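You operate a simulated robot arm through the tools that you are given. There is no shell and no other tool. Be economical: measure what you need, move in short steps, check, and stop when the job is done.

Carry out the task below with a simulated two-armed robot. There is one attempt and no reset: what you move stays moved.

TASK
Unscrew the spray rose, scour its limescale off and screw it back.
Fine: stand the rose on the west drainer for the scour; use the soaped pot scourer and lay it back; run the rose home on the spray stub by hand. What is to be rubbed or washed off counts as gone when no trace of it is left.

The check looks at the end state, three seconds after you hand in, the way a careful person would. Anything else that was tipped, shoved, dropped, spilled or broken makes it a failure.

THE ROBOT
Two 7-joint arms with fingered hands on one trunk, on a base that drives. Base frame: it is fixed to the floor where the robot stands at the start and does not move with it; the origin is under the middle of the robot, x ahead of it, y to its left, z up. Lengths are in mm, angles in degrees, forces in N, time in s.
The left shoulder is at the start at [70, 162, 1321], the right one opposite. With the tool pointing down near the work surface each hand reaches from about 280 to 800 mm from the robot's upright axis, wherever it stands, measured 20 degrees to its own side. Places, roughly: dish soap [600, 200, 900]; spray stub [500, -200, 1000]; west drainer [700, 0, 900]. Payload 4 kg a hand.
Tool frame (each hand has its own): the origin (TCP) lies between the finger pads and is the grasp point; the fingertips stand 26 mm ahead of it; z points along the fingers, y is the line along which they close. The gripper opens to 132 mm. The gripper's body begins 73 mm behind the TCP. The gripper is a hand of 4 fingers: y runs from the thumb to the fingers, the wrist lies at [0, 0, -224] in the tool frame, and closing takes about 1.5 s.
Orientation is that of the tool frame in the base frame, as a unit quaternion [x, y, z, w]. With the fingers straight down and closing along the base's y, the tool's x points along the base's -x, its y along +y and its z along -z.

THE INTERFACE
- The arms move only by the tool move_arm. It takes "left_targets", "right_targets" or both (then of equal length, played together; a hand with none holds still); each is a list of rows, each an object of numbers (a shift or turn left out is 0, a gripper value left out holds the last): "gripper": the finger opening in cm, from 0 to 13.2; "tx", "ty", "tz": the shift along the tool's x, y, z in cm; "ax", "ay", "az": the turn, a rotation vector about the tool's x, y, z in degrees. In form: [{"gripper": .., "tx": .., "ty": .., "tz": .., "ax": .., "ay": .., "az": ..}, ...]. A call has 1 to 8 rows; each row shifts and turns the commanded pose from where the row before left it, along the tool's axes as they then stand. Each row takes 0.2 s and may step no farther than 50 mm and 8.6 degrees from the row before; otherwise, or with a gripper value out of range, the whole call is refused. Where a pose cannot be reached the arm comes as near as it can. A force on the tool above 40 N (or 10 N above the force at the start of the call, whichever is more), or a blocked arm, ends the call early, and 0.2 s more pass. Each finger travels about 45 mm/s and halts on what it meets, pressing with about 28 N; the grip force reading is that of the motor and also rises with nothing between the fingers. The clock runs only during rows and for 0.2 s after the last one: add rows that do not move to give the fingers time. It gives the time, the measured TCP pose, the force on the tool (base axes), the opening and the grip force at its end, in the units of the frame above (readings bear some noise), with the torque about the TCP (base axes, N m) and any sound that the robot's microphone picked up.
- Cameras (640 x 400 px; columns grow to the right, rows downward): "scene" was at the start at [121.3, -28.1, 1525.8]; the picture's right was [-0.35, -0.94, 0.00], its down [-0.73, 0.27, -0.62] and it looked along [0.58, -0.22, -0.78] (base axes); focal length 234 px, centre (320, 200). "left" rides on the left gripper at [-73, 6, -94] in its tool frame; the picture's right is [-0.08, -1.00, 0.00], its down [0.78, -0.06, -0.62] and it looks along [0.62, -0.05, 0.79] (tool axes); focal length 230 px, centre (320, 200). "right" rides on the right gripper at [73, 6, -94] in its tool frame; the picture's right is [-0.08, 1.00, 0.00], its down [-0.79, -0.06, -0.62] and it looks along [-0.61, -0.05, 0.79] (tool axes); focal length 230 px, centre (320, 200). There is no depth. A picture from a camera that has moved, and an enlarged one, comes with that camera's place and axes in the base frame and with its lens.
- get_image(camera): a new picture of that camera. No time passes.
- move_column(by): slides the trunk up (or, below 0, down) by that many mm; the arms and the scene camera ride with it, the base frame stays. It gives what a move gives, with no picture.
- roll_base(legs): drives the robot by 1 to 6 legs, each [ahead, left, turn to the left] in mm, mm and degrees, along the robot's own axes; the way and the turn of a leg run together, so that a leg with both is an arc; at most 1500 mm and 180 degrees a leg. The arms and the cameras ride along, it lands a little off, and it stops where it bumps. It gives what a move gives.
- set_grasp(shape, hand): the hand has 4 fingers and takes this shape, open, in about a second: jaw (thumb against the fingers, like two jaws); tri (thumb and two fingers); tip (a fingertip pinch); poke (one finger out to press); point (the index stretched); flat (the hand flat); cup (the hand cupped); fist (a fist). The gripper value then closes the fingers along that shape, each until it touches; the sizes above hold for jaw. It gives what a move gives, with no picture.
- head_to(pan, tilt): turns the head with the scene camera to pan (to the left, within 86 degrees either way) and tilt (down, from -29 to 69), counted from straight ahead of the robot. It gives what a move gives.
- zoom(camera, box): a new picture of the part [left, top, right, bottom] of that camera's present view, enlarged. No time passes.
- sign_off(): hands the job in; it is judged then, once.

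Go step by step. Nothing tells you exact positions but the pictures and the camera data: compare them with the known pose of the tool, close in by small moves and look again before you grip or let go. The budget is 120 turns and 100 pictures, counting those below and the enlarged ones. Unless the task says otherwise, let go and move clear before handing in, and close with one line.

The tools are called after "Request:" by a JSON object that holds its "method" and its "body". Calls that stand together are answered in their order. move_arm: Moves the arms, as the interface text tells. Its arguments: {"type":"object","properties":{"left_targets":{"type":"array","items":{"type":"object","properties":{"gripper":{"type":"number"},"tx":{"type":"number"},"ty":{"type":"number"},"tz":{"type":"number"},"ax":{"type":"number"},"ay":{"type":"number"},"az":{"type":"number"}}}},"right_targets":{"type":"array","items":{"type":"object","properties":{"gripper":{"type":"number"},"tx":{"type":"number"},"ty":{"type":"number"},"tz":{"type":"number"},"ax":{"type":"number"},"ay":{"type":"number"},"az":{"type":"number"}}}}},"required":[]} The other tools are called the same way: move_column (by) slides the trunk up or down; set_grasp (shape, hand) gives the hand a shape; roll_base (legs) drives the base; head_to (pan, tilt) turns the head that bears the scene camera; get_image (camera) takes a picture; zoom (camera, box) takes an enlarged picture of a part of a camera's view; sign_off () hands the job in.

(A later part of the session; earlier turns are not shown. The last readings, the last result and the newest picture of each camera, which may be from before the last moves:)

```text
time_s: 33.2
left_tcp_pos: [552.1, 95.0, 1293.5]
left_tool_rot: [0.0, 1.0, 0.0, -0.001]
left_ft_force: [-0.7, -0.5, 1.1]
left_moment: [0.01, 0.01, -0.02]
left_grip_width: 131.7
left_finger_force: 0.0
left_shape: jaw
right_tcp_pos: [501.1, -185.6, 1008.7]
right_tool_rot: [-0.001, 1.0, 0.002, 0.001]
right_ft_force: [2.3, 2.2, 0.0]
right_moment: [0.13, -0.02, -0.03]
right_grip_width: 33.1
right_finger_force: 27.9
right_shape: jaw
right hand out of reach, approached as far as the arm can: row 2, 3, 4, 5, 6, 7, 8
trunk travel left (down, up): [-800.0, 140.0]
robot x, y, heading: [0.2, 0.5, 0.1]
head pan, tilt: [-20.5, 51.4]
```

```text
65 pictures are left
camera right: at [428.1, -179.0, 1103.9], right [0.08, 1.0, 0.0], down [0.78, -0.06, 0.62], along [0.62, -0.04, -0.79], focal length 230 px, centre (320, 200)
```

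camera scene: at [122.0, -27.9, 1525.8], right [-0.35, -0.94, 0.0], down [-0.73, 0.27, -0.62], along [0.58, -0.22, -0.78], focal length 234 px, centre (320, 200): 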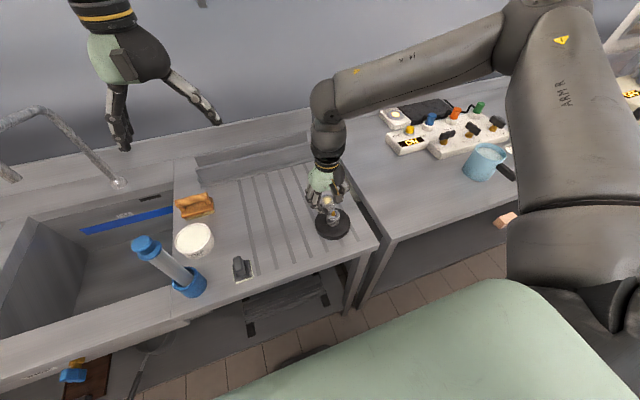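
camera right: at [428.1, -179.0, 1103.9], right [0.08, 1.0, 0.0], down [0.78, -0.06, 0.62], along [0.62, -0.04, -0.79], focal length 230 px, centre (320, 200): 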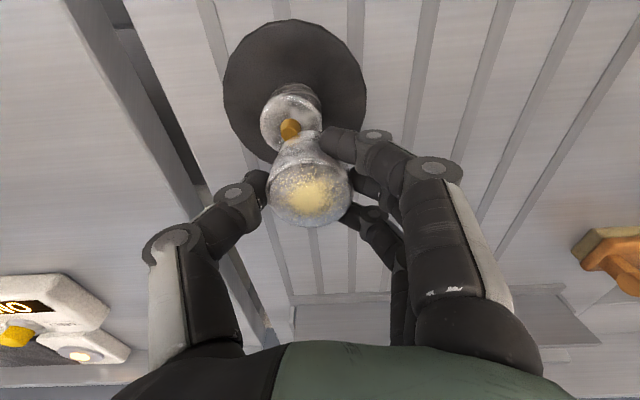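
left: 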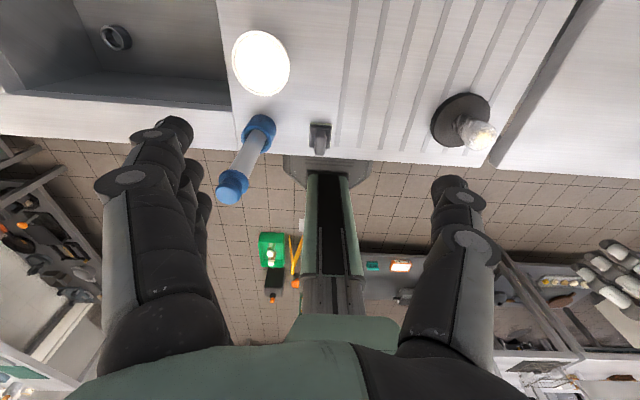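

The arm hit a reach limit and hovers just over the stub. I'll lift straight up first.

Request:
{"method": "move_arm", "body": {"right_targets": [{"tz": -3}, {"tz": -3}]}}

```text
time_s: 33.8
left_tcp_pos: [549.5, 95.0, 1294.7]
left_tool_rot: [0.0, 1.0, 0.001, 0.0]
left_ft_force: [-1.3, -0.1, -0.4]
left_moment: [0.03, 0.0, 0.02]
left_grip_width: 131.5
left_finger_force: 0.1
left_shape: jaw
right_tcp_pos: [499.3, -186.0, 1068.7]
right_tool_rot: [0.001, 1.0, 0.0, 0.0]
right_ft_force: [-0.5, -0.2, -1.1]
right_moment: [0.0, -0.02, 0.01]
right_grip_width: 33.4
right_finger_force: 28.0
right_shape: jaw
trunk travel left (down, up): [-800.0, 140.0]
robot x, y, heading: [-1.7, 0.2, 0.3]
head pan, tilt: [-20.5, 51.4]
```

The command resumed from the actual pose. I'll try a smaller step left at this height to see whether it's a joint-limit issue.

Request:
{"method": "move_arm", "body": {"right_targets": [{"ty": 2}, {"ty": 2}, {"ty": 2}, {"ty": 2}]}}

```text
time_s: 34.8
left_tcp_pos: [551.6, 94.0, 1294.5]
left_tool_rot: [0.0, 1.0, 0.001, 0.0]
left_ft_force: [0.0, 0.5, -0.6]
left_moment: [0.0, 0.02, -0.02]
left_grip_width: 131.7
left_finger_force: 0.0
left_shape: jaw
right_tcp_pos: [479.7, -147.6, 1078.2]
right_tool_rot: [0.0, 1.0, 0.001, 0.0]
right_ft_force: [-0.4, 0.7, -2.2]
right_moment: [0.0, -0.02, -0.05]
right_grip_width: 32.9
right_finger_force: 27.9
right_shape: jaw
right hand out of reach, approached as far as the arm can: row 2, 3, 4
trunk travel left (down, up): [-800.0, 140.0]
robot x, y, heading: [-0.6, 3.9, 0.1]
head pan, tilt: [-20.5, 51.4]
```

The elbow has swung far out to the right after the winding, which limits reach. I'll raise the hand and turn it clockwise, then see if the arm frees up.

Request:
{"method": "move_arm", "body": {"right_targets": [{"tz": -1, "az": 8.5}, {"tz": -1, "az": 8.5}, {"az": 8.5}, {"az": 8.5}, {"az": 8.5}, {"az": 8.5}, {"az": 8.5}, {"az": 8.5}]}}

Request:
{"method": "get_image", "body": {"camera": "scene"}}

```text
time_s: 36.6
left_tcp_pos: [551.5, 93.6, 1294.0]
left_tool_rot: [0.0, 1.0, 0.0, 0.001]
left_ft_force: [0.5, 0.2, 0.7]
left_moment: [0.01, -0.02, 0.01]
left_grip_width: 131.8
left_finger_force: 0.1
left_shape: jaw
right_tcp_pos: [480.1, -147.4, 1099.2]
right_tool_rot: [0.561, 0.828, 0.0, -0.001]
right_ft_force: [0.2, 0.1, -1.4]
right_moment: [0.03, -0.02, 0.03]
right_grip_width: 33.3
right_finger_force: 27.6
right_shape: jaw
trunk travel left (down, up): [-800.0, 140.0]
robot x, y, heading: [3.5, -1.8, -0.1]
head pan, tilt: [-20.5, 51.4]
```

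```text
64 pictures are left
camera scene: at [121.3, -28.0, 1525.8], right [-0.35, -0.94, 0.0], down [-0.73, 0.27, -0.62], along [0.58, -0.22, -0.78], focal length 234 px, centre (320, 200)
```

scene: 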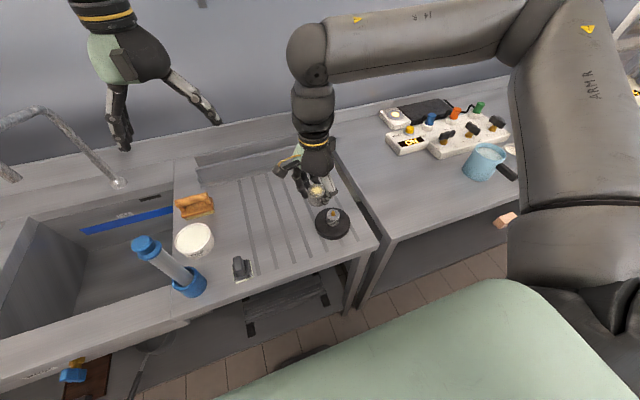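

The elbow is still out, but I'll test reach toward the middle of the drainer in this yaw.

Request:
{"method": "move_arm", "body": {"right_targets": [{"tx": 1.1, "ty": 2.6}, {"tx": 1.1, "ty": 2.6}, {"tx": 1.1, "ty": 2.6}]}}

```text
time_s: 37.4
left_tcp_pos: [550.1, 94.1, 1293.9]
left_tool_rot: [0.0, 1.0, 0.0, 0.001]
left_ft_force: [1.0, -0.6, -0.8]
left_moment: [-0.02, 0.05, 0.02]
left_grip_width: 131.9
left_finger_force: 0.0
left_shape: jaw
right_tcp_pos: [501.0, -155.0, 1108.0]
right_tool_rot: [0.559, 0.829, 0.001, 0.0]
right_ft_force: [0.2, -0.5, -0.8]
right_moment: [-0.01, 0.0, 0.0]
right_grip_width: 33.2
right_finger_force: 28.0
right_shape: jaw
right hand out of reach, approached as far as the arm can: row 1, 2, 3
trunk travel left (down, up): [-800.0, 140.0]
robot x, y, heading: [-2.1, 3.2, 0.1]
head pan, tilt: [-20.5, 51.4]
```

Wrist height near shoulder height seems to be the limit, so I'll go lower, still above the stub, and try again.

Request:
{"method": "move_arm", "body": {"right_targets": [{"tz": 3}, {"tz": 3}, {"tx": 1.1, "ty": 2.6}, {"tx": 1.1, "ty": 2.6}, {"tx": 1.1, "ty": 2.6}]}}

```text
time_s: 38.6
left_tcp_pos: [551.5, 93.5, 1293.8]
left_tool_rot: [0.0, 1.0, 0.0, 0.0]
left_ft_force: [-0.4, -0.2, 0.7]
left_moment: [0.03, 0.02, 0.01]
left_grip_width: 132.0
left_finger_force: 0.0
left_shape: jaw
right_tcp_pos: [514.5, -169.6, 1070.1]
right_tool_rot: [0.559, 0.829, 0.001, 0.0]
right_ft_force: [-0.1, 0.0, -1.0]
right_moment: [0.01, 0.01, 0.03]
right_grip_width: 33.0
right_finger_force: 28.3
right_shape: jaw
right hand out of reach, approached as far as the arm can: row 1, 2, 3, 4, 5
trunk travel left (down, up): [-800.0, 140.0]
robot x, y, heading: [-1.2, 0.6, -0.3]
head pan, tilt: [-20.5, 51.4]
```

This arm configuration is stuck. I'll back off toward the starting pose to let the elbow come back up.

Request:
{"method": "move_arm", "body": {"right_targets": [{"tz": -1.5, "az": -8.5}, {"tz": -1.5, "az": -8.5}, {"tz": -1.5, "az": -8.5}, {"tz": -1.5, "az": -8.5}, {"tz": -1.5, "az": -8.5}, {"tz": -1.5, "az": -8.5}, {"tz": -1.5, "az": -8.5}, {"tz": -1.5, "az": -8.5}]}}

Request:
{"method": "move_arm", "body": {"right_targets": [{"tx": 2.5, "ty": -4}, {"tx": 2.5, "ty": -4}, {"tx": 2.5, "ty": -4}, {"tx": 2.5, "ty": -4}]}}

Request:
{"method": "get_image", "body": {"camera": "scene"}}

```text
time_s: 40.4
left_tcp_pos: [550.4, 95.2, 1294.6]
left_tool_rot: [0.0, 1.0, -0.001, 0.0]
left_ft_force: [-0.3, 0.0, 0.2]
left_moment: [0.0, 0.02, -0.01]
left_grip_width: 131.7
left_finger_force: 0.0
left_shape: jaw
right_tcp_pos: [508.4, -177.4, 1187.1]
right_tool_rot: [-0.001, 1.0, 0.002, 0.002]
right_ft_force: [0.0, -0.2, -1.0]
right_moment: [0.01, 0.02, 0.02]
right_grip_width: 33.1
right_finger_force: 27.5
right_shape: jaw
right hand out of reach, approached as far as the arm can: row 7, 8
trunk travel left (down, up): [-800.0, 140.0]
robot x, y, heading: [-0.2, 1.3, 0.0]
head pan, tilt: [-20.5, 51.4]
```

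```text
time_s: 41.4
left_tcp_pos: [548.3, 91.7, 1293.8]
left_tool_rot: [0.0, 1.0, 0.001, 0.001]
left_ft_force: [-0.7, -0.5, -0.2]
left_moment: [0.0, -0.02, 0.03]
left_grip_width: 131.8
left_finger_force: 0.1
left_shape: jaw
right_tcp_pos: [407.5, -335.8, 1188.6]
right_tool_rot: [0.0, 1.0, 0.002, 0.001]
right_ft_force: [-0.3, 0.1, -1.3]
right_moment: [0.02, -0.06, -0.02]
right_grip_width: 33.1
right_finger_force: 27.7
right_shape: jaw
trunk travel left (down, up): [-800.0, 140.0]
robot x, y, heading: [1.3, -2.4, -0.1]
head pan, tilt: [-20.5, 51.4]
```

```text
63 pictures are left
camera scene: at [118.9, -30.3, 1525.9], right [-0.35, -0.94, 0.0], down [-0.73, 0.27, -0.62], along [0.59, -0.22, -0.78], focal length 234 px, centre (320, 200)
```

scene: 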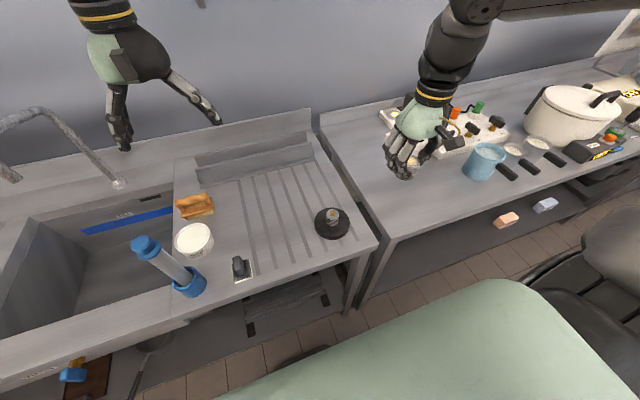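

The arm looks as it did at the start. I'll go down low on the right side first and then move forward and left at low height, where reach should be better.

Request:
{"method": "move_arm", "body": {"right_targets": [{"tz": 4}, {"tz": 4}, {"tz": 4}, {"tz": 4}, {"tx": -3}, {"tx": -3}, {"tx": -3}, {"tx": -3}]}}

```text
time_s: 43.2
left_tcp_pos: [551.7, 94.7, 1293.4]
left_tool_rot: [-0.001, 1.0, -0.001, -0.001]
left_ft_force: [0.4, -0.3, -0.7]
left_moment: [-0.01, -0.01, 0.0]
left_grip_width: 132.0
left_finger_force: 0.1
left_shape: jaw
right_tcp_pos: [531.7, -334.3, 1025.7]
right_tool_rot: [0.0, 1.0, 0.0, -0.001]
right_ft_force: [0.6, 1.1, -0.9]
right_moment: [0.0, -0.05, -0.03]
right_grip_width: 33.1
right_finger_force: 27.6
right_shape: jaw
trunk travel left (down, up): [-800.0, 140.0]
robot x, y, heading: [-1.1, -1.9, 0.2]
head pan, tilt: [-20.5, 51.4]
```

Request:
{"method": "move_arm", "body": {"right_targets": [{"tx": -3, "ty": 2}, {"tx": -3, "ty": 3}, {"ty": 3}, {"ty": 3}, {"ty": 3}]}}

```text
time_s: 44.4
left_tcp_pos: [551.4, 94.5, 1294.8]
left_tool_rot: [0.0, 1.0, 0.0, -0.001]
left_ft_force: [0.3, 0.7, 0.0]
left_moment: [0.0, 0.0, -0.01]
left_grip_width: 131.6
left_finger_force: 0.0
left_shape: jaw
right_tcp_pos: [563.0, -221.8, 1039.4]
right_tool_rot: [0.001, 1.0, 0.0, 0.001]
right_ft_force: [-0.2, -0.4, -1.0]
right_moment: [-0.01, 0.03, 0.02]
right_grip_width: 32.9
right_finger_force: 28.2
right_shape: jaw
right hand out of reach, approached as far as the arm can: row 4, 5
trunk travel left (down, up): [-800.0, 140.0]
robot x, y, heading: [1.4, 2.4, -0.1]
head pan, tilt: [-20.5, 51.4]
```

The right hand can't cross further left from this stance, so I'll stand the rose on the same drainer at about [605, -240], clear of the stub. First go above it and start descending.

Request:
{"method": "move_arm", "body": {"right_targets": [{"tx": -2.1, "ty": -1}, {"tx": -2.1, "ty": -0.9}, {"tz": 3}, {"tz": 3}, {"tz": 2}, {}]}}

Request:
{"method": "get_image", "body": {"camera": "right"}}

Request:
{"method": "get_image", "body": {"camera": "scene"}}

```text
time_s: 45.8
left_tcp_pos: [550.4, 95.3, 1294.5]
left_tool_rot: [0.0, 1.0, 0.0, 0.0]
left_ft_force: [1.0, 0.5, 0.7]
left_moment: [0.02, -0.01, -0.01]
left_grip_width: 131.8
left_finger_force: 0.1
left_shape: jaw
right_tcp_pos: [566.1, -267.9, 977.7]
right_tool_rot: [-0.001, 1.0, 0.002, 0.0]
right_ft_force: [0.2, 0.4, 0.0]
right_moment: [0.0, 0.01, 0.02]
right_grip_width: 33.1
right_finger_force: 27.9
right_shape: jaw
right hand out of reach, approached as far as the arm can: row 1, 2, 3, 4, 5
trunk travel left (down, up): [-800.0, 140.0]
robot x, y, heading: [-1.1, 1.7, -0.2]
head pan, tilt: [-20.5, 51.4]
```

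```text
62 pictures are left
camera right: at [492.8, -261.2, 1072.9], right [0.08, 1.0, 0.0], down [0.78, -0.06, 0.62], along [0.62, -0.05, -0.79], focal length 230 px, centre (320, 200)
```

right: 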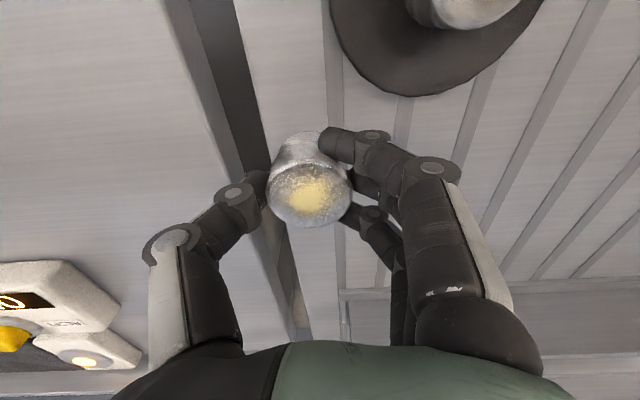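

```text
61 pictures are left
camera scene: at [121.3, -28.0, 1525.8], right [-0.35, -0.94, 0.0], down [-0.73, 0.27, -0.62], along [0.58, -0.22, -0.78], focal length 234 px, centre (320, 200)
```

scene: 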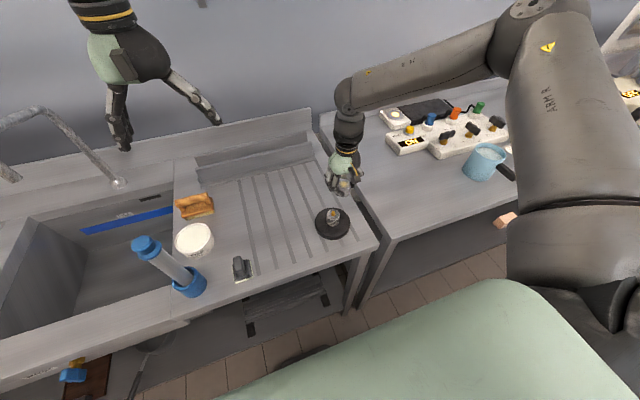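

The arm's current branch works best well to the right of the robot, so I'll lift a bit and turn the base left, bringing the drainer centre into the right hand's good zone.

Request:
{"method": "move_arm", "body": {"right_targets": [{"tz": -3}, {"tz": -3, "tx": 2}, {"tx": 3}]}}

Request:
{"method": "roll_base", "body": {"legs": [[0, 0, 22]]}}

Request:
{"method": "get_image", "body": {"camera": "scene"}}

```text
time_s: 46.6
left_tcp_pos: [549.6, 92.4, 1293.8]
left_tool_rot: [0.001, 1.0, 0.0, 0.0]
left_ft_force: [0.0, -0.6, -0.5]
left_moment: [0.04, 0.01, 0.0]
left_grip_width: 131.7
left_finger_force: 0.1
left_shape: jaw
right_tcp_pos: [515.9, -271.2, 1041.2]
right_tool_rot: [0.0, 1.0, 0.002, 0.0]
right_ft_force: [0.7, -0.1, -1.5]
right_moment: [-0.01, -0.05, -0.03]
right_grip_width: 32.8
right_finger_force: 28.0
right_shape: jaw
trunk travel left (down, up): [-800.0, 140.0]
robot x, y, heading: [0.6, -3.6, -0.1]
head pan, tilt: [-20.5, 51.4]
```

```text
time_s: 48.1
left_tcp_pos: [476.9, 291.5, 1294.6]
left_tool_rot: [-0.19, 0.982, 0.0, 0.0]
left_ft_force: [0.2, -0.3, 0.5]
left_moment: [0.02, 0.0, -0.02]
left_grip_width: 131.8
left_finger_force: 0.0
left_shape: jaw
right_tcp_pos: [579.3, -58.0, 1040.4]
right_tool_rot: [-0.188, 0.982, 0.0, -0.001]
right_ft_force: [-0.3, -0.8, -0.3]
right_moment: [0.04, 0.02, 0.02]
right_grip_width: 33.4
right_finger_force: 28.1
right_shape: jaw
trunk travel left (down, up): [-800.0, 140.0]
robot x, y, heading: [0.7, -0.2, 21.8]
head pan, tilt: [-20.5, 51.4]
```

```text
60 pictures are left
camera scene: at [123.0, 17.8, 1525.8], right [0.02, -1.0, 0.0], down [-0.78, -0.02, -0.62], along [0.62, 0.01, -0.78], focal length 234 px, centre (320, 200)
```

scene: 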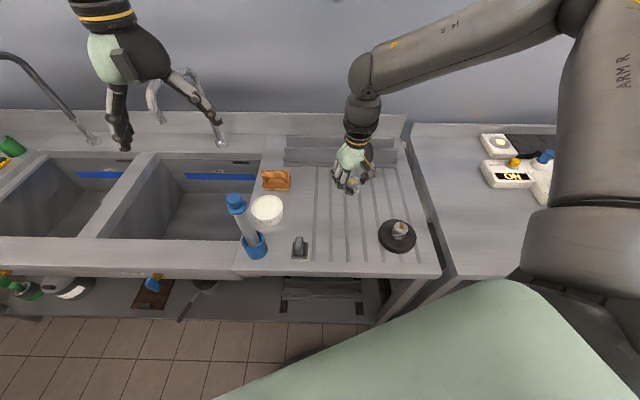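

The turn worked: the rose hangs over the open drainer at about [579, -58]. Descending to set it down.

Request:
{"method": "move_arm", "body": {"right_targets": [{"tz": 3}, {"tz": 3}, {"tz": 2}, {"tz": 0.5}, {"tz": 0.4}, {"tz": 0.3}]}}

Request:
{"method": "zoom", "body": {"camera": "scene", "box": [310, 140, 400, 220]}}

```text
time_s: 49.5
left_tcp_pos: [477.2, 292.8, 1294.1]
left_tool_rot: [-0.189, 0.982, 0.0, 0.0]
left_ft_force: [0.0, 0.5, 0.4]
left_moment: [0.01, 0.0, 0.02]
left_grip_width: 131.9
left_finger_force: 0.2
left_shape: jaw
right_tcp_pos: [579.4, -56.6, 949.1]
right_tool_rot: [-0.189, 0.982, 0.0, 0.0]
right_ft_force: [0.7, -0.9, -1.3]
right_moment: [-0.04, 0.03, 0.01]
right_grip_width: 32.9
right_finger_force: 28.2
right_shape: jaw
trunk travel left (down, up): [-800.0, 140.0]
robot x, y, heading: [0.9, 0.7, 21.8]
head pan, tilt: [-20.5, 51.4]
```

```text
5.00 times, centred on (355, 180) of scene
camera zoom: at [122.7, 18.9, 1525.8], right [0.02, -1.0, 0.0], down [-0.78, -0.02, -0.62], along [0.62, 0.01, -0.78], focal length 1170 px, centre (145, 300)
```

zoom: 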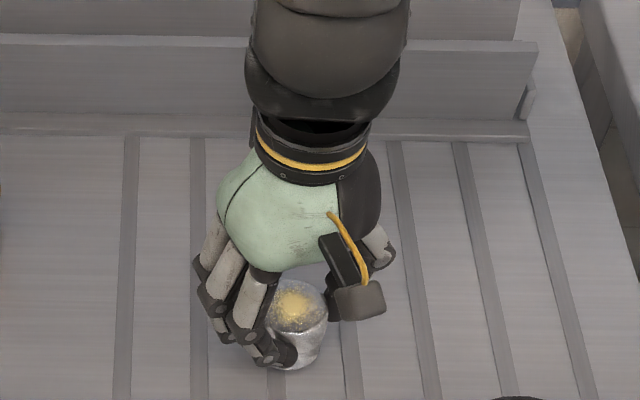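

No contact yet at TCP height 949. Lowering in small steps.

Request:
{"method": "move_arm", "body": {"right_targets": [{"tz": 0.3}, {"tz": 0.3}, {"tz": 0.2}]}}

Request:
{"method": "move_arm", "body": {"right_targets": [{"tz": 0.2}, {"tz": 0.2}]}}

```text
time_s: 50.4
left_tcp_pos: [474.8, 291.4, 1294.6]
left_tool_rot: [-0.189, 0.982, 0.0, 0.001]
left_ft_force: [-0.3, 0.6, 0.7]
left_moment: [-0.03, 0.0, -0.03]
left_grip_width: 131.8
left_finger_force: 0.2
left_shape: jaw
right_tcp_pos: [578.9, -57.6, 942.7]
right_tool_rot: [-0.19, 0.982, 0.001, 0.002]
right_ft_force: [-0.7, -1.0, 12.4]
right_moment: [-0.06, -0.07, -0.02]
right_grip_width: 33.4
right_finger_force: 28.0
right_shape: jaw
trunk travel left (down, up): [-800.0, 140.0]
robot x, y, heading: [0.6, -0.0, 21.9]
head pan, tilt: [-20.5, 51.4]
```

```text
time_s: 51.0
left_tcp_pos: [471.8, 292.1, 1296.8]
left_tool_rot: [-0.189, 0.982, 0.0, 0.002]
left_ft_force: [0.0, -0.2, 0.1]
left_moment: [-0.02, -0.01, -0.02]
left_grip_width: 131.8
left_finger_force: 0.0
left_shape: jaw
right_tcp_pos: [578.7, -56.6, 941.7]
right_tool_rot: [-0.189, 0.982, 0.001, 0.004]
right_ft_force: [4.3, -1.6, 38.5]
right_moment: [-0.35, -0.31, -0.04]
right_grip_width: 35.7
right_finger_force: 28.1
right_shape: jaw
trunk travel left (down, up): [-800.0, 140.0]
robot x, y, heading: [-2.1, -3.3, 21.8]
head pan, tilt: [-20.5, 51.4]
```

Contact at TCP ≈ 943, so the rose stands on the drainer. I'll relieve the force, release, and rise.

Request:
{"method": "move_arm", "body": {"right_targets": [{"tz": -0.45}, {}, {"gripper": 8}, {"gripper": 8}, {"gripper": 8}, {"gripper": 8}]}}

Request:
{"method": "move_arm", "body": {"right_targets": [{"tz": -2}, {"tz": -3}, {"tz": -3}, {"tz": -3}, {"tz": -3}]}}

Request:
{"method": "zoom", "body": {"camera": "scene", "box": [240, 140, 440, 270]}}

Request:
{"method": "get_image", "body": {"camera": "right"}}

```text
time_s: 52.4
left_tcp_pos: [476.8, 291.0, 1293.2]
left_tool_rot: [-0.189, 0.982, 0.0, -0.001]
left_ft_force: [0.0, 0.0, 0.3]
left_moment: [0.04, 0.0, 0.01]
left_grip_width: 131.8
left_finger_force: 0.1
left_shape: jaw
right_tcp_pos: [578.6, -58.4, 940.8]
right_tool_rot: [-0.189, 0.982, 0.0, -0.001]
right_ft_force: [0.4, 0.3, 0.1]
right_moment: [-0.01, 0.01, -0.02]
right_grip_width: 79.4
right_finger_force: 0.1
right_shape: jaw
trunk travel left (down, up): [-800.0, 140.0]
robot x, y, heading: [-2.5, -2.2, 21.9]
head pan, tilt: [-20.5, 51.4]
```

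```text
time_s: 53.5
left_tcp_pos: [475.3, 292.0, 1294.2]
left_tool_rot: [-0.189, 0.982, 0.001, 0.0]
left_ft_force: [0.0, 0.2, -0.1]
left_moment: [0.01, -0.02, 0.0]
left_grip_width: 131.9
left_finger_force: 0.1
left_shape: jaw
right_tcp_pos: [578.2, -57.7, 1082.2]
right_tool_rot: [-0.189, 0.982, -0.001, 0.0]
right_ft_force: [0.3, 0.3, 0.4]
right_moment: [0.01, -0.03, 0.02]
right_grip_width: 79.6
right_finger_force: 0.1
right_shape: jaw
trunk travel left (down, up): [-800.0, 140.0]
robot x, y, heading: [1.4, -1.3, 21.8]
head pan, tilt: [-20.5, 51.4]
```

```text
3.08 times, centred on (340, 205) of scene
camera zoom: at [121.3, 18.7, 1525.8], right [0.02, -1.0, 0.0], down [-0.78, -0.02, -0.62], along [0.62, 0.01, -0.78], focal length 720 px, centre (258, 185)
```

zoom: 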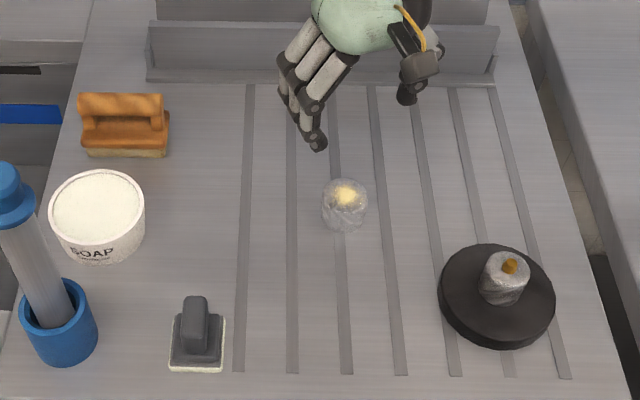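

```text
57 pictures are left
camera right: at [508.7, -78.5, 1176.3], right [-0.3, 0.95, 0.0], down [0.75, 0.23, 0.62], along [0.59, 0.18, -0.79], focal length 230 px, centre (320, 200)
```

right: 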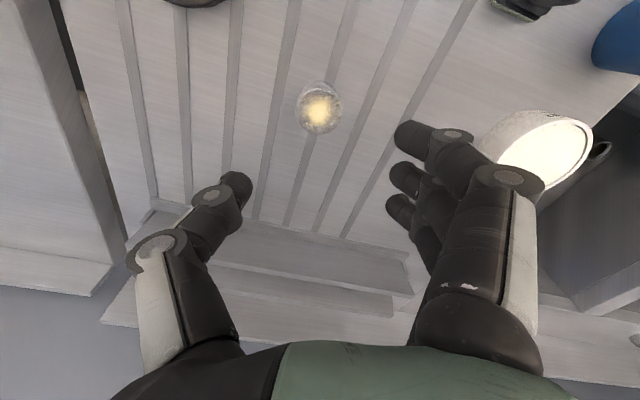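

The rose stands freely at about [577, -59] on the drainer. Next I turn the robot right so that the left hand can get the grey pot scourer near [430, 80].

Request:
{"method": "roll_base", "body": {"legs": [[0, 0, -34]]}}

Request:
{"method": "get_image", "body": {"camera": "left"}}

```text
time_s: 55.6
left_tcp_pos: [558.2, -22.2, 1293.4]
left_tool_rot: [0.105, 0.994, 0.001, 0.001]
left_ft_force: [1.4, -0.2, -0.6]
left_moment: [0.01, 0.0, -0.03]
left_grip_width: 132.1
left_finger_force: 0.1
left_shape: jaw
right_tcp_pos: [449.1, -370.2, 1080.6]
right_tool_rot: [0.105, 0.994, 0.0, 0.001]
right_ft_force: [0.3, 0.5, -0.2]
right_moment: [0.02, 0.01, -0.02]
right_grip_width: 79.5
right_finger_force: 0.0
right_shape: jaw
trunk travel left (down, up): [-800.0, 140.0]
robot x, y, heading: [-3.7, 0.6, -12.1]
head pan, tilt: [-20.5, 51.4]
```

```text
56 pictures are left
camera left: at [632.9, -31.3, 1387.9], right [-0.13, -0.99, 0.0], down [-0.78, 0.1, 0.62], along [-0.61, 0.08, -0.79], focal length 230 px, centre (320, 200)
```

left: 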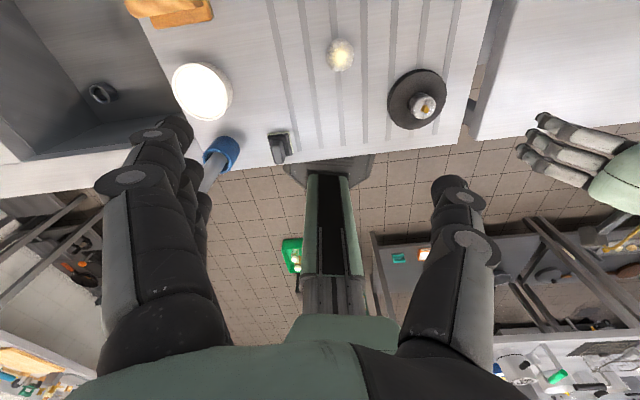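

The left hand is clear to go over the grey scourer. I'll align it with the pad (closing along base y) and hover above it for a look.

Request:
{"method": "move_arm", "body": {"left_targets": [{"az": -6, "gripper": 9}, {"az": -6}, {"tx": 3.2, "ty": 2.6}, {"tx": 3.2, "ty": 2.6}, {"tx": 3.2, "ty": 2.5}, {"tx": 3, "ty": 2.5}, {"tz": 5}, {"tz": 5}]}}

Request:
{"method": "move_arm", "body": {"left_targets": [{"tz": 4}, {"tz": 4}, {"tz": 4}]}}

Request:
{"method": "get_image", "body": {"camera": "left"}}

Request:
{"method": "get_image", "body": {"camera": "scene"}}

```text
time_s: 57.4
left_tcp_pos: [433.4, 81.0, 1195.6]
left_tool_rot: [-0.001, 1.0, 0.0, -0.001]
left_ft_force: [0.5, 0.2, 0.7]
left_moment: [-0.01, -0.01, -0.05]
left_grip_width: 90.3
left_finger_force: 0.2
left_shape: jaw
right_tcp_pos: [452.5, -370.5, 1079.4]
right_tool_rot: [0.105, 0.994, 0.0, -0.001]
right_ft_force: [0.5, -0.3, 0.0]
right_moment: [-0.03, 0.01, -0.02]
right_grip_width: 79.7
right_finger_force: 0.2
right_shape: jaw
trunk travel left (down, up): [-800.0, 140.0]
robot x, y, heading: [1.4, -4.5, -12.0]
head pan, tilt: [-20.5, 51.4]
```

```text
time_s: 58.2
left_tcp_pos: [432.1, 79.2, 1074.1]
left_tool_rot: [0.001, 1.0, -0.001, 0.0]
left_ft_force: [0.2, 0.2, 0.4]
left_moment: [-0.04, 0.02, 0.03]
left_grip_width: 90.4
left_finger_force: 0.1
left_shape: jaw
right_tcp_pos: [449.4, -369.9, 1079.9]
right_tool_rot: [0.106, 0.994, 0.0, 0.001]
right_ft_force: [0.3, -1.1, -0.8]
right_moment: [-0.01, 0.0, 0.01]
right_grip_width: 79.6
right_finger_force: 0.1
right_shape: jaw
trunk travel left (down, up): [-800.0, 140.0]
robot x, y, heading: [4.7, -0.6, -12.2]
head pan, tilt: [-20.5, 51.4]
```

```text
55 pictures are left
camera left: at [506.8, 85.9, 1168.7], right [0.08, -1.0, 0.0], down [-0.79, -0.06, 0.62], along [-0.61, -0.05, -0.79], focal length 230 px, centre (320, 200)
```

left: 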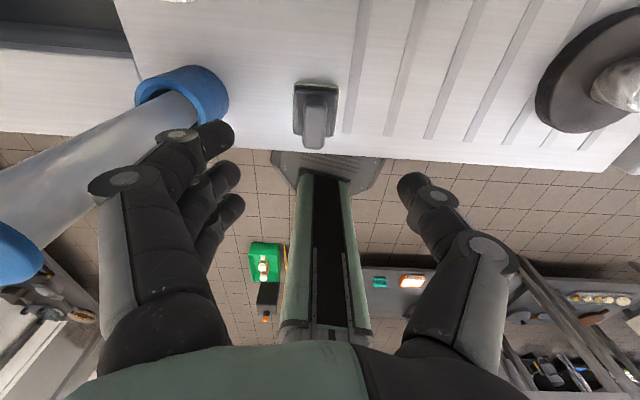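

```text
54 pictures are left
camera scene: at [112.9, -52.4, 1525.9], right [-0.54, -0.84, 0.0], down [-0.66, 0.42, -0.62], along [0.53, -0.34, -0.78], focal length 234 px, centre (320, 200)
```

scene: 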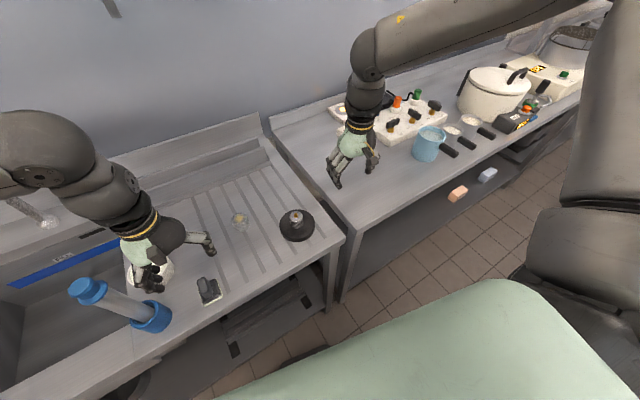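

The scourer's knob is at about [432, 82], top near z 955. I'll narrow the fingers, descend to just above the base plate, and look.

Request:
{"method": "move_arm", "body": {"left_targets": [{"ty": 0.3, "gripper": 6}, {"tz": 4}, {"tz": 4}, {"tz": 3}]}}

Request:
{"method": "get_image", "body": {"camera": "left"}}

Request:
{"method": "zoom", "body": {"camera": "scene", "box": [130, 220, 250, 320]}}

```text
time_s: 59.2
left_tcp_pos: [432.1, 82.2, 965.4]
left_tool_rot: [0.002, 1.0, -0.001, 0.0]
left_ft_force: [-0.4, 0.4, 0.7]
left_moment: [-0.01, 0.01, 0.07]
left_grip_width: 60.7
left_finger_force: 0.0
left_shape: jaw
right_tcp_pos: [450.1, -370.1, 1080.0]
right_tool_rot: [0.105, 0.994, 0.0, -0.001]
right_ft_force: [-0.2, 0.2, 1.0]
right_moment: [-0.02, -0.01, -0.02]
right_grip_width: 79.6
right_finger_force: 0.0
right_shape: jaw
trunk travel left (down, up): [-800.0, 140.0]
robot x, y, heading: [4.0, 0.4, -12.1]
head pan, tilt: [-20.5, 51.4]
```

```text
53 pictures are left
camera left: at [507.9, 88.1, 1058.7], right [0.08, -1.0, 0.0], down [-0.79, -0.06, 0.62], along [-0.61, -0.05, -0.79], focal length 230 px, centre (320, 200)
```

left: 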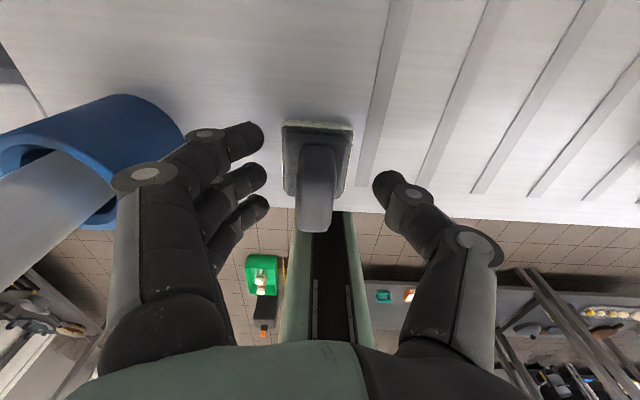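

```text
4.00 times, centred on (190, 270) of scene
camera zoom: at [113.2, -52.4, 1525.9], right [-0.54, -0.84, 0.0], down [-0.66, 0.42, -0.62], along [0.53, -0.34, -0.78], focal length 936 px, centre (840, -80)
```

zoom: 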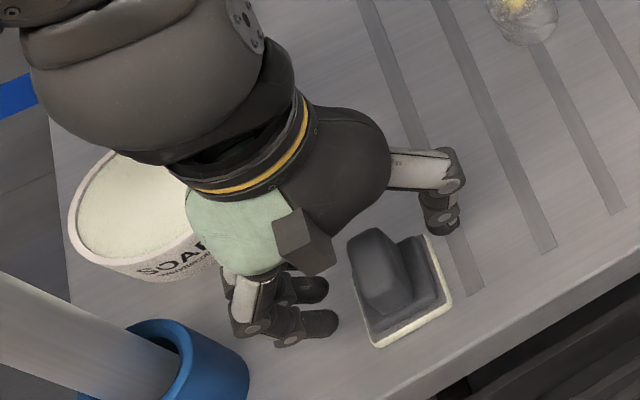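

Fingers straddle the knob nicely. Lower 15 mm and close.

Request:
{"method": "move_arm", "body": {"left_targets": [{"tz": 1.3, "ty": 0.1}, {"gripper": 1}, {"gripper": 1}, {"gripper": 1}, {"gripper": 1}, {"gripper": 1}, {"gripper": 1}]}}

Request:
{"method": "zoom", "body": {"camera": "scene", "box": [130, 220, 250, 320]}}

```text
time_s: 60.8
left_tcp_pos: [434.6, 83.2, 951.0]
left_tool_rot: [0.001, 1.0, 0.0, 0.0]
left_ft_force: [1.2, -0.6, 2.8]
left_moment: [0.07, -0.03, -0.05]
left_grip_width: 12.2
left_finger_force: 27.6
left_shape: jaw
right_tcp_pos: [448.5, -371.9, 1080.9]
right_tool_rot: [0.105, 0.994, -0.001, -0.001]
right_ft_force: [0.2, -0.4, -0.2]
right_moment: [0.01, 0.01, 0.02]
right_grip_width: 79.6
right_finger_force: 0.0
right_shape: jaw
trunk travel left (down, up): [-800.0, 140.0]
robot x, y, heading: [4.0, -0.2, -12.1]
head pan, tilt: [-20.5, 51.4]
```

```text
4.00 times, centred on (190, 270) of scene
camera zoom: at [112.9, -52.9, 1525.8], right [-0.54, -0.84, 0.0], down [-0.66, 0.42, -0.62], along [0.53, -0.34, -0.78], focal length 936 px, centre (840, -80)
```

zoom: 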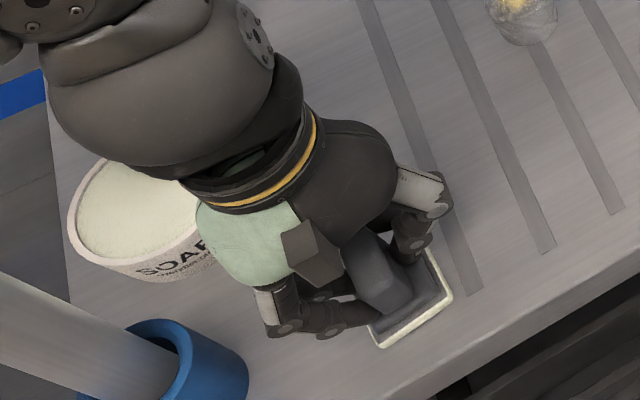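

The knob is gripped; I note its resting pose (TCP [434, 83, 951], yaw 0) for laying it back. Lifting and inspecting the pad.

Request:
{"method": "move_arm", "body": {"left_targets": [{"tz": -2}, {"tz": -3}, {"tz": -4}, {"tz": -4}, {"tz": -4}, {}]}}

Request:
{"method": "get_image", "body": {"camera": "left"}}

Request:
{"method": "get_image", "body": {"camera": "right"}}

```text
time_s: 62.2
left_tcp_pos: [430.5, 85.6, 1120.9]
left_tool_rot: [0.001, 1.0, 0.0, -0.002]
left_ft_force: [0.1, 0.2, -1.2]
left_moment: [0.0, 0.0, -0.04]
left_grip_width: 11.7
left_finger_force: 28.0
left_shape: jaw
right_tcp_pos: [450.2, -371.2, 1080.4]
right_tool_rot: [0.106, 0.994, 0.0, -0.001]
right_ft_force: [-0.7, -0.5, -0.8]
right_moment: [0.02, -0.01, 0.02]
right_grip_width: 79.6
right_finger_force: 0.1
right_shape: jaw
trunk travel left (down, up): [-800.0, 140.0]
robot x, y, heading: [-1.1, -0.5, -11.9]
head pan, tilt: [-20.5, 51.4]
```

```text
50 pictures are left
camera left: at [506.0, 91.0, 1215.4], right [0.08, -1.0, 0.0], down [-0.78, -0.06, 0.62], along [-0.62, -0.05, -0.79], focal length 230 px, centre (320, 200)
```

left: 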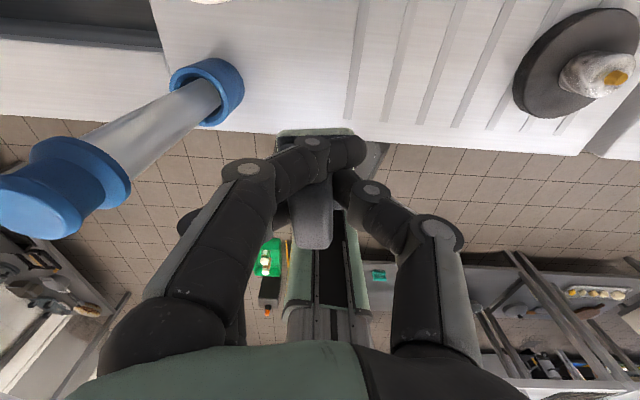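

```text
49 pictures are left
camera right: at [379.7, -348.6, 1175.4], right [0.28, 0.96, 0.0], down [0.76, -0.22, 0.62], along [0.59, -0.17, -0.79], focal length 230 px, centre (320, 200)
```

right: 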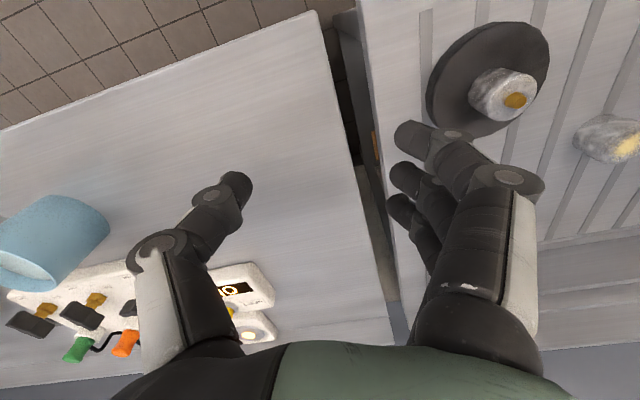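

Scourer is held well. The soap tub's rim centre is near [557, 190, 938]; I'll hover the pad above it and check alignment before pressing it into the soap.

Request:
{"method": "move_arm", "body": {"left_targets": [{"tx": -4.5}, {"tx": -3, "ty": 3.4}, {"tx": -3, "ty": 3.5}, {"tx": -2.6, "ty": 3.5}, {"tz": 4}, {"tz": 3}, {}]}}

Request:
{"method": "get_image", "body": {"camera": "left"}}

Request:
{"method": "head_to", "body": {"pan": 20, "tilt": 51.4}}

Request:
{"method": "get_image", "body": {"camera": "scene"}}

```text
time_s: 63.8
left_tcp_pos: [563.3, 187.7, 1051.3]
left_tool_rot: [0.001, 1.0, 0.0, 0.0]
left_ft_force: [0.5, -1.3, -1.3]
left_moment: [-0.02, -0.01, 0.0]
left_grip_width: 11.5
left_finger_force: 28.1
left_shape: jaw
right_tcp_pos: [448.9, -371.1, 1079.7]
right_tool_rot: [0.106, 0.994, 0.0, 0.0]
right_ft_force: [0.6, -0.2, 0.1]
right_moment: [-0.02, -0.01, -0.01]
right_grip_width: 79.4
right_finger_force: 0.1
right_shape: jaw
trunk travel left (down, up): [-800.0, 140.0]
robot x, y, heading: [-0.4, -3.8, -12.2]
head pan, tilt: [-20.5, 51.4]
```

```text
48 pictures are left
camera left: at [638.1, 193.1, 1144.4], right [0.08, -1.0, 0.0], down [-0.79, -0.06, 0.62], along [-0.61, -0.05, -0.79], focal length 230 px, centre (320, 200)
```

left: 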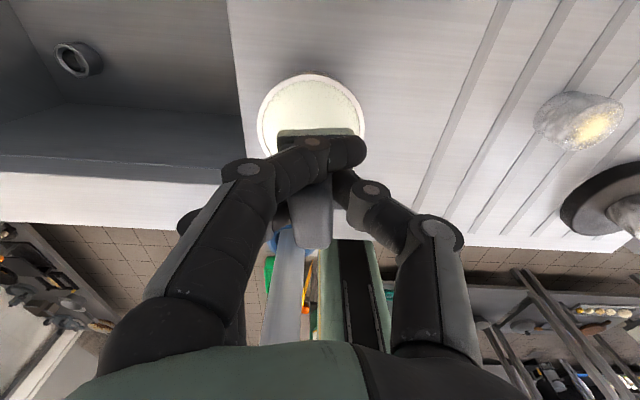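

```text
time_s: 64.8
left_tcp_pos: [563.7, 187.4, 1050.7]
left_tool_rot: [0.002, 1.0, 0.0, -0.001]
left_ft_force: [0.5, -0.8, -1.3]
left_moment: [0.0, -0.01, 0.0]
left_grip_width: 11.5
left_finger_force: 27.8
left_shape: jaw
right_tcp_pos: [449.8, -371.2, 1081.5]
right_tool_rot: [0.106, 0.994, 0.0, -0.001]
right_ft_force: [-0.6, 0.0, 0.2]
right_moment: [-0.02, -0.01, 0.0]
right_grip_width: 79.4
right_finger_force: 0.0
right_shape: jaw
trunk travel left (down, up): [-800.0, 140.0]
robot x, y, heading: [-1.8, -0.7, -12.0]
head pan, tilt: [20.0, 51.4]
```

```text
47 pictures are left
camera scene: at [124.3, -1.6, 1525.7], right [0.14, -0.99, 0.0], down [-0.77, -0.11, -0.62], along [0.62, 0.09, -0.78], focal length 234 px, centre (320, 200)
```

scene: 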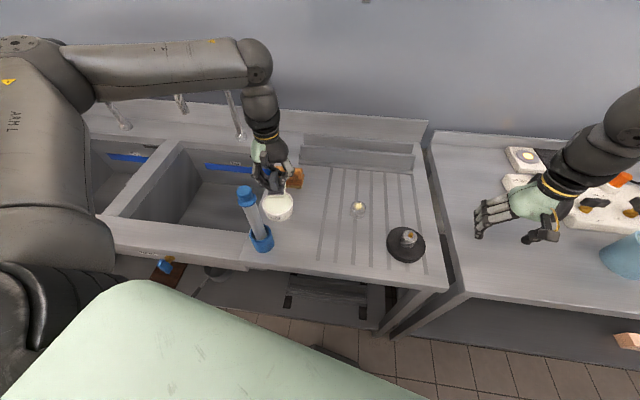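

Request:
{"method": "zoom", "body": {"camera": "scene", "box": [240, 160, 310, 230]}}

```text
5.71 times, centred on (275, 195) of scene
camera zoom: at [124.3, -1.6, 1525.7], right [0.14, -0.99, 0.0], down [-0.77, -0.11, -0.62], along [0.62, 0.09, -0.78], focal length 1337 px, centre (577, 229)
```

zoom: 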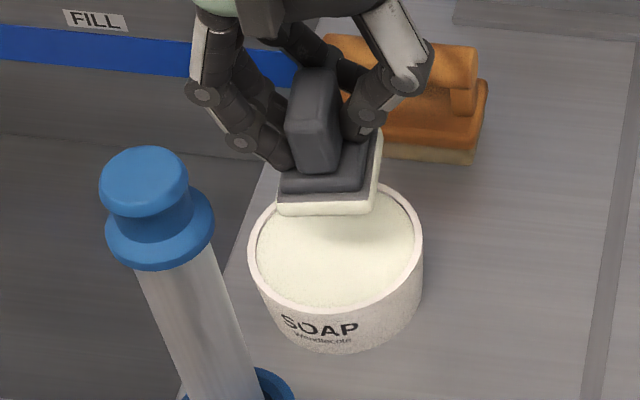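

The pad needs 8 mm more to the left to sit centred inside the rim. Then lower toward the soap.

Request:
{"method": "move_arm", "body": {"left_targets": [{"ty": 0.8}, {"tz": 2}, {"tz": 2}, {"tz": 0.8}, {}]}}

Request:
{"method": "zoom", "body": {"camera": "scene", "box": [240, 160, 310, 230]}}

```text
time_s: 66.0
left_tcp_pos: [563.5, 196.3, 1002.8]
left_tool_rot: [0.001, 1.0, 0.0, 0.0]
left_ft_force: [0.1, 1.4, -0.2]
left_moment: [0.01, -0.04, -0.04]
left_grip_width: 11.5
left_finger_force: 27.6
left_shape: jaw
right_tcp_pos: [449.5, -370.6, 1082.2]
right_tool_rot: [0.106, 0.994, 0.0, 0.0]
right_ft_force: [0.9, 0.2, 0.2]
right_moment: [-0.02, -0.02, 0.02]
right_grip_width: 79.8
right_finger_force: 0.0
right_shape: jaw
trunk travel left (down, up): [-800.0, 140.0]
robot x, y, heading: [-3.7, 0.4, -12.2]
head pan, tilt: [20.0, 51.4]
```

```text
5.71 times, centred on (275, 195) of scene
camera zoom: at [124.4, -1.6, 1525.7], right [0.14, -0.99, 0.0], down [-0.77, -0.11, -0.62], along [0.62, 0.09, -0.78], focal length 1337 px, centre (577, 229)
```

zoom: 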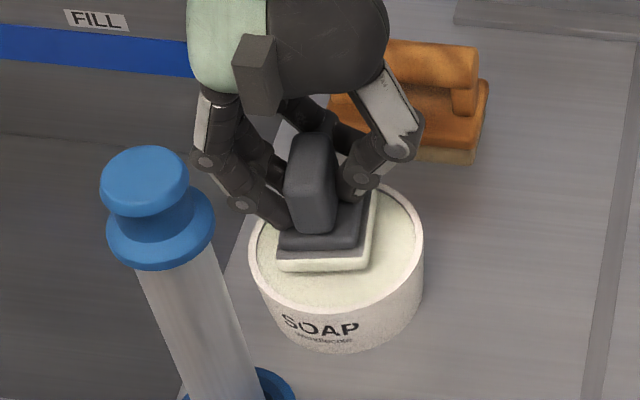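

The pad looks about 5 mm too far left; correct and press gently into the soap.

Request:
{"method": "move_arm", "body": {"left_targets": [{"ty": -0.5}, {"tz": 0.5}, {"tz": 0.4}, {"tz": 0.3}]}}

```text
time_s: 67.0
left_tcp_pos: [563.2, 188.4, 992.8]
left_tool_rot: [0.001, 1.0, 0.0, 0.003]
left_ft_force: [-1.0, 0.1, 18.9]
left_moment: [0.49, 0.24, -0.05]
left_grip_width: 12.4
left_finger_force: 27.5
left_shape: jaw
right_tcp_pos: [448.0, -370.7, 1081.2]
right_tool_rot: [0.105, 0.995, 0.002, 0.0]
right_ft_force: [0.1, 0.2, 1.0]
right_moment: [-0.05, 0.0, 0.04]
right_grip_width: 79.4
right_finger_force: 0.0
right_shape: jaw
trunk travel left (down, up): [-800.0, 140.0]
robot x, y, heading: [-0.4, 1.0, -12.1]
head pan, tilt: [20.0, 51.4]
```

Contact at 19 N but off-centre, possibly the rim. Check.

Request:
{"method": "zoom", "body": {"camera": "scene", "box": [250, 175, 300, 225]}}

Request:
{"method": "zoom", "body": {"camera": "left", "box": [220, 40, 400, 180]}}

```text
8.00 times, centred on (275, 200) of scene
camera zoom: at [122.0, -2.5, 1526.3], right [0.14, -0.99, 0.0], down [-0.77, -0.11, -0.62], along [0.62, 0.09, -0.78], focal length 1872 px, centre (680, 200)
```

zoom: 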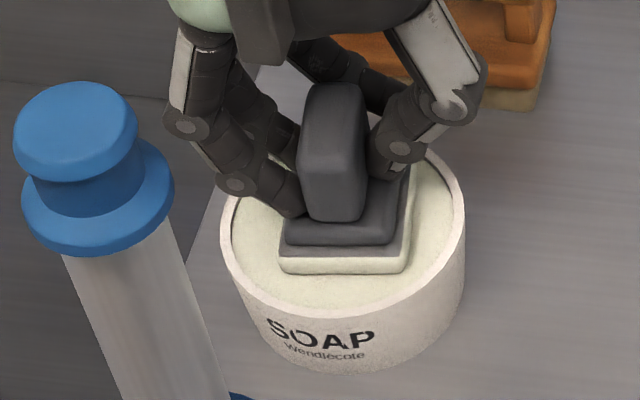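

```text
2.86 times, centred on (310, 110) of left
camera zoom: at [637.1, 195.2, 1087.8], right [0.08, -1.0, 0.0], down [-0.79, -0.06, 0.61], along [-0.61, -0.05, -0.79], focal length 657 px, centre (349, 457)
```

zoom: 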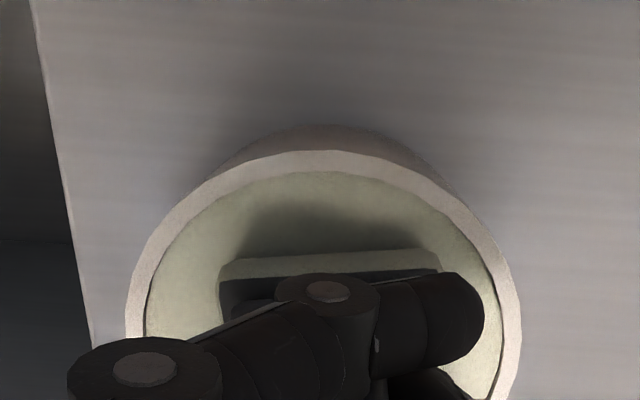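

The pad sits fully inside the rim on the soap. I'll lift it straight out and check that the tub hasn't moved.

Request:
{"method": "move_arm", "body": {"left_targets": [{}, {"tz": -0.5}, {"tz": -2}, {"tz": -4}, {"tz": -4}]}}

Request:
{"method": "zoom", "body": {"camera": "scene", "box": [230, 130, 330, 230]}}

```text
time_s: 68.2
left_tcp_pos: [563.6, 188.8, 1095.1]
left_tool_rot: [0.0, 1.0, 0.0, -0.001]
left_ft_force: [-0.7, 0.3, -1.3]
left_moment: [0.01, -0.03, -0.04]
left_grip_width: 11.6
left_finger_force: 28.7
left_shape: jaw
right_tcp_pos: [448.8, -371.6, 1080.7]
right_tool_rot: [0.106, 0.994, 0.001, 0.0]
right_ft_force: [0.0, 0.3, 0.4]
right_moment: [0.02, 0.01, 0.02]
right_grip_width: 80.0
right_finger_force: 0.0
right_shape: jaw
trunk travel left (down, up): [-800.0, 140.0]
robot x, y, heading: [0.4, 3.7, -12.0]
head pan, tilt: [20.0, 51.4]
```

```text
4.00 times, centred on (280, 180) of scene
camera zoom: at [123.5, -2.2, 1525.7], right [0.14, -0.99, 0.0], down [-0.77, -0.11, -0.62], along [0.62, 0.09, -0.78], focal length 936 px, centre (480, 280)
```

zoom: 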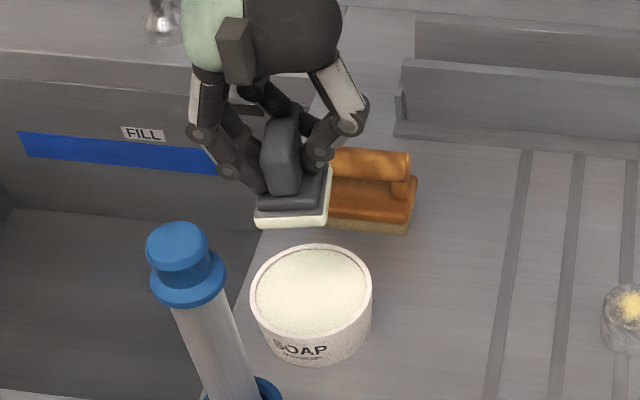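

The pad is soaped and the tub undisturbed. Now carry the scourer over the rose at [577, -60] and check its alignment from above.

Request:
{"method": "move_arm", "body": {"left_targets": [{"ty": -4.5}, {"ty": -4.5}, {"ty": -4.5}, {"ty": -4.5}, {"ty": -4.5, "tx": -0.8}, {"ty": -2.4, "tx": -0.8}, {"tz": 3}, {"tz": 2}]}}

Request:
{"method": "zoom", "body": {"camera": "scene", "box": [310, 140, 410, 240]}}

Request:
{"method": "get_image", "body": {"camera": "left"}}

```text
time_s: 70.0
left_tcp_pos: [581.0, -57.7, 1046.9]
left_tool_rot: [0.0, 1.0, 0.001, 0.0]
left_ft_force: [0.6, -0.5, -1.0]
left_moment: [-0.03, 0.03, 0.0]
left_grip_width: 11.6
left_finger_force: 27.9
left_shape: jaw
right_tcp_pos: [450.0, -370.3, 1080.8]
right_tool_rot: [0.106, 0.994, 0.0, -0.001]
right_ft_force: [0.9, 0.4, 0.6]
right_moment: [-0.02, -0.01, 0.0]
right_grip_width: 79.4
right_finger_force: 0.0
right_shape: jaw
trunk travel left (down, up): [-800.0, 140.0]
robot x, y, heading: [-1.5, -1.4, -11.9]
head pan, tilt: [20.0, 51.4]
```

```text
4.00 times, centred on (360, 190) of scene
camera zoom: at [125.0, -2.0, 1525.7], right [0.14, -0.99, 0.0], down [-0.77, -0.11, -0.62], along [0.62, 0.09, -0.78], focal length 936 px, centre (160, 240)
```

zoom: 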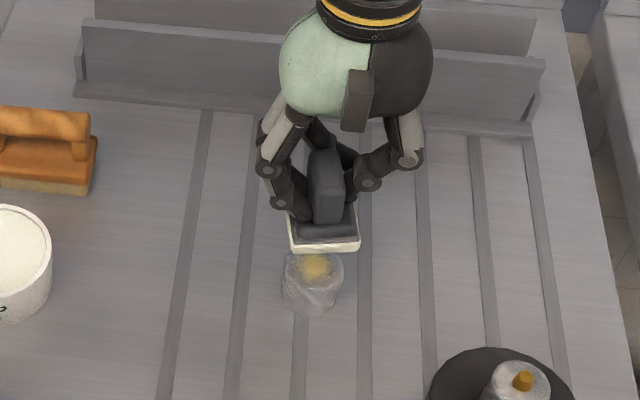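

```text
40 pictures are left
camera left: at [655.3, -51.6, 1140.0], right [0.08, -1.0, 0.0], down [-0.78, -0.06, 0.62], along [-0.61, -0.05, -0.79], focal length 230 px, centre (320, 200)
```

left: 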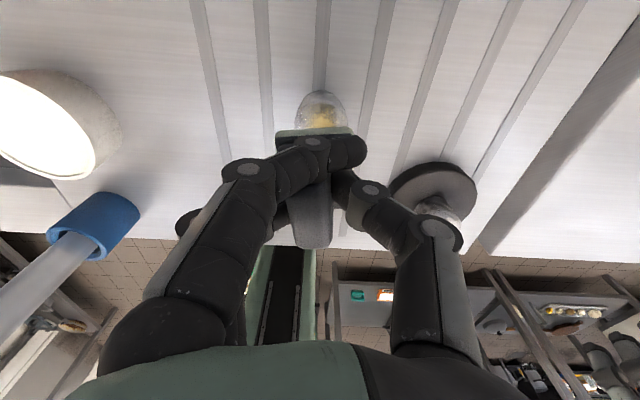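

The pad is about 5 mm too far forward relative to the rose. Correct it and lower to light contact.

Request:
{"method": "move_arm", "body": {"left_targets": [{"tx": 0.5}, {"tz": 2.5}, {"tz": 1.8}, {"tz": 0.4}, {"tz": 0.3}]}}

```text
time_s: 71.2
left_tcp_pos: [573.6, -57.8, 994.4]
left_tool_rot: [0.001, 1.0, 0.0, 0.0]
left_ft_force: [-0.5, 0.1, -0.9]
left_moment: [0.02, -0.03, -0.01]
left_grip_width: 11.8
left_finger_force: 28.4
left_shape: jaw
right_tcp_pos: [449.6, -370.6, 1080.6]
right_tool_rot: [0.106, 0.994, 0.0, 0.0]
right_ft_force: [-0.3, -0.6, -0.3]
right_moment: [0.02, -0.02, 0.04]
right_grip_width: 79.5
right_finger_force: 0.0
right_shape: jaw
trunk travel left (down, up): [-800.0, 140.0]
robot x, y, heading: [-0.5, 2.0, -12.0]
head pan, tilt: [20.0, 51.4]
```

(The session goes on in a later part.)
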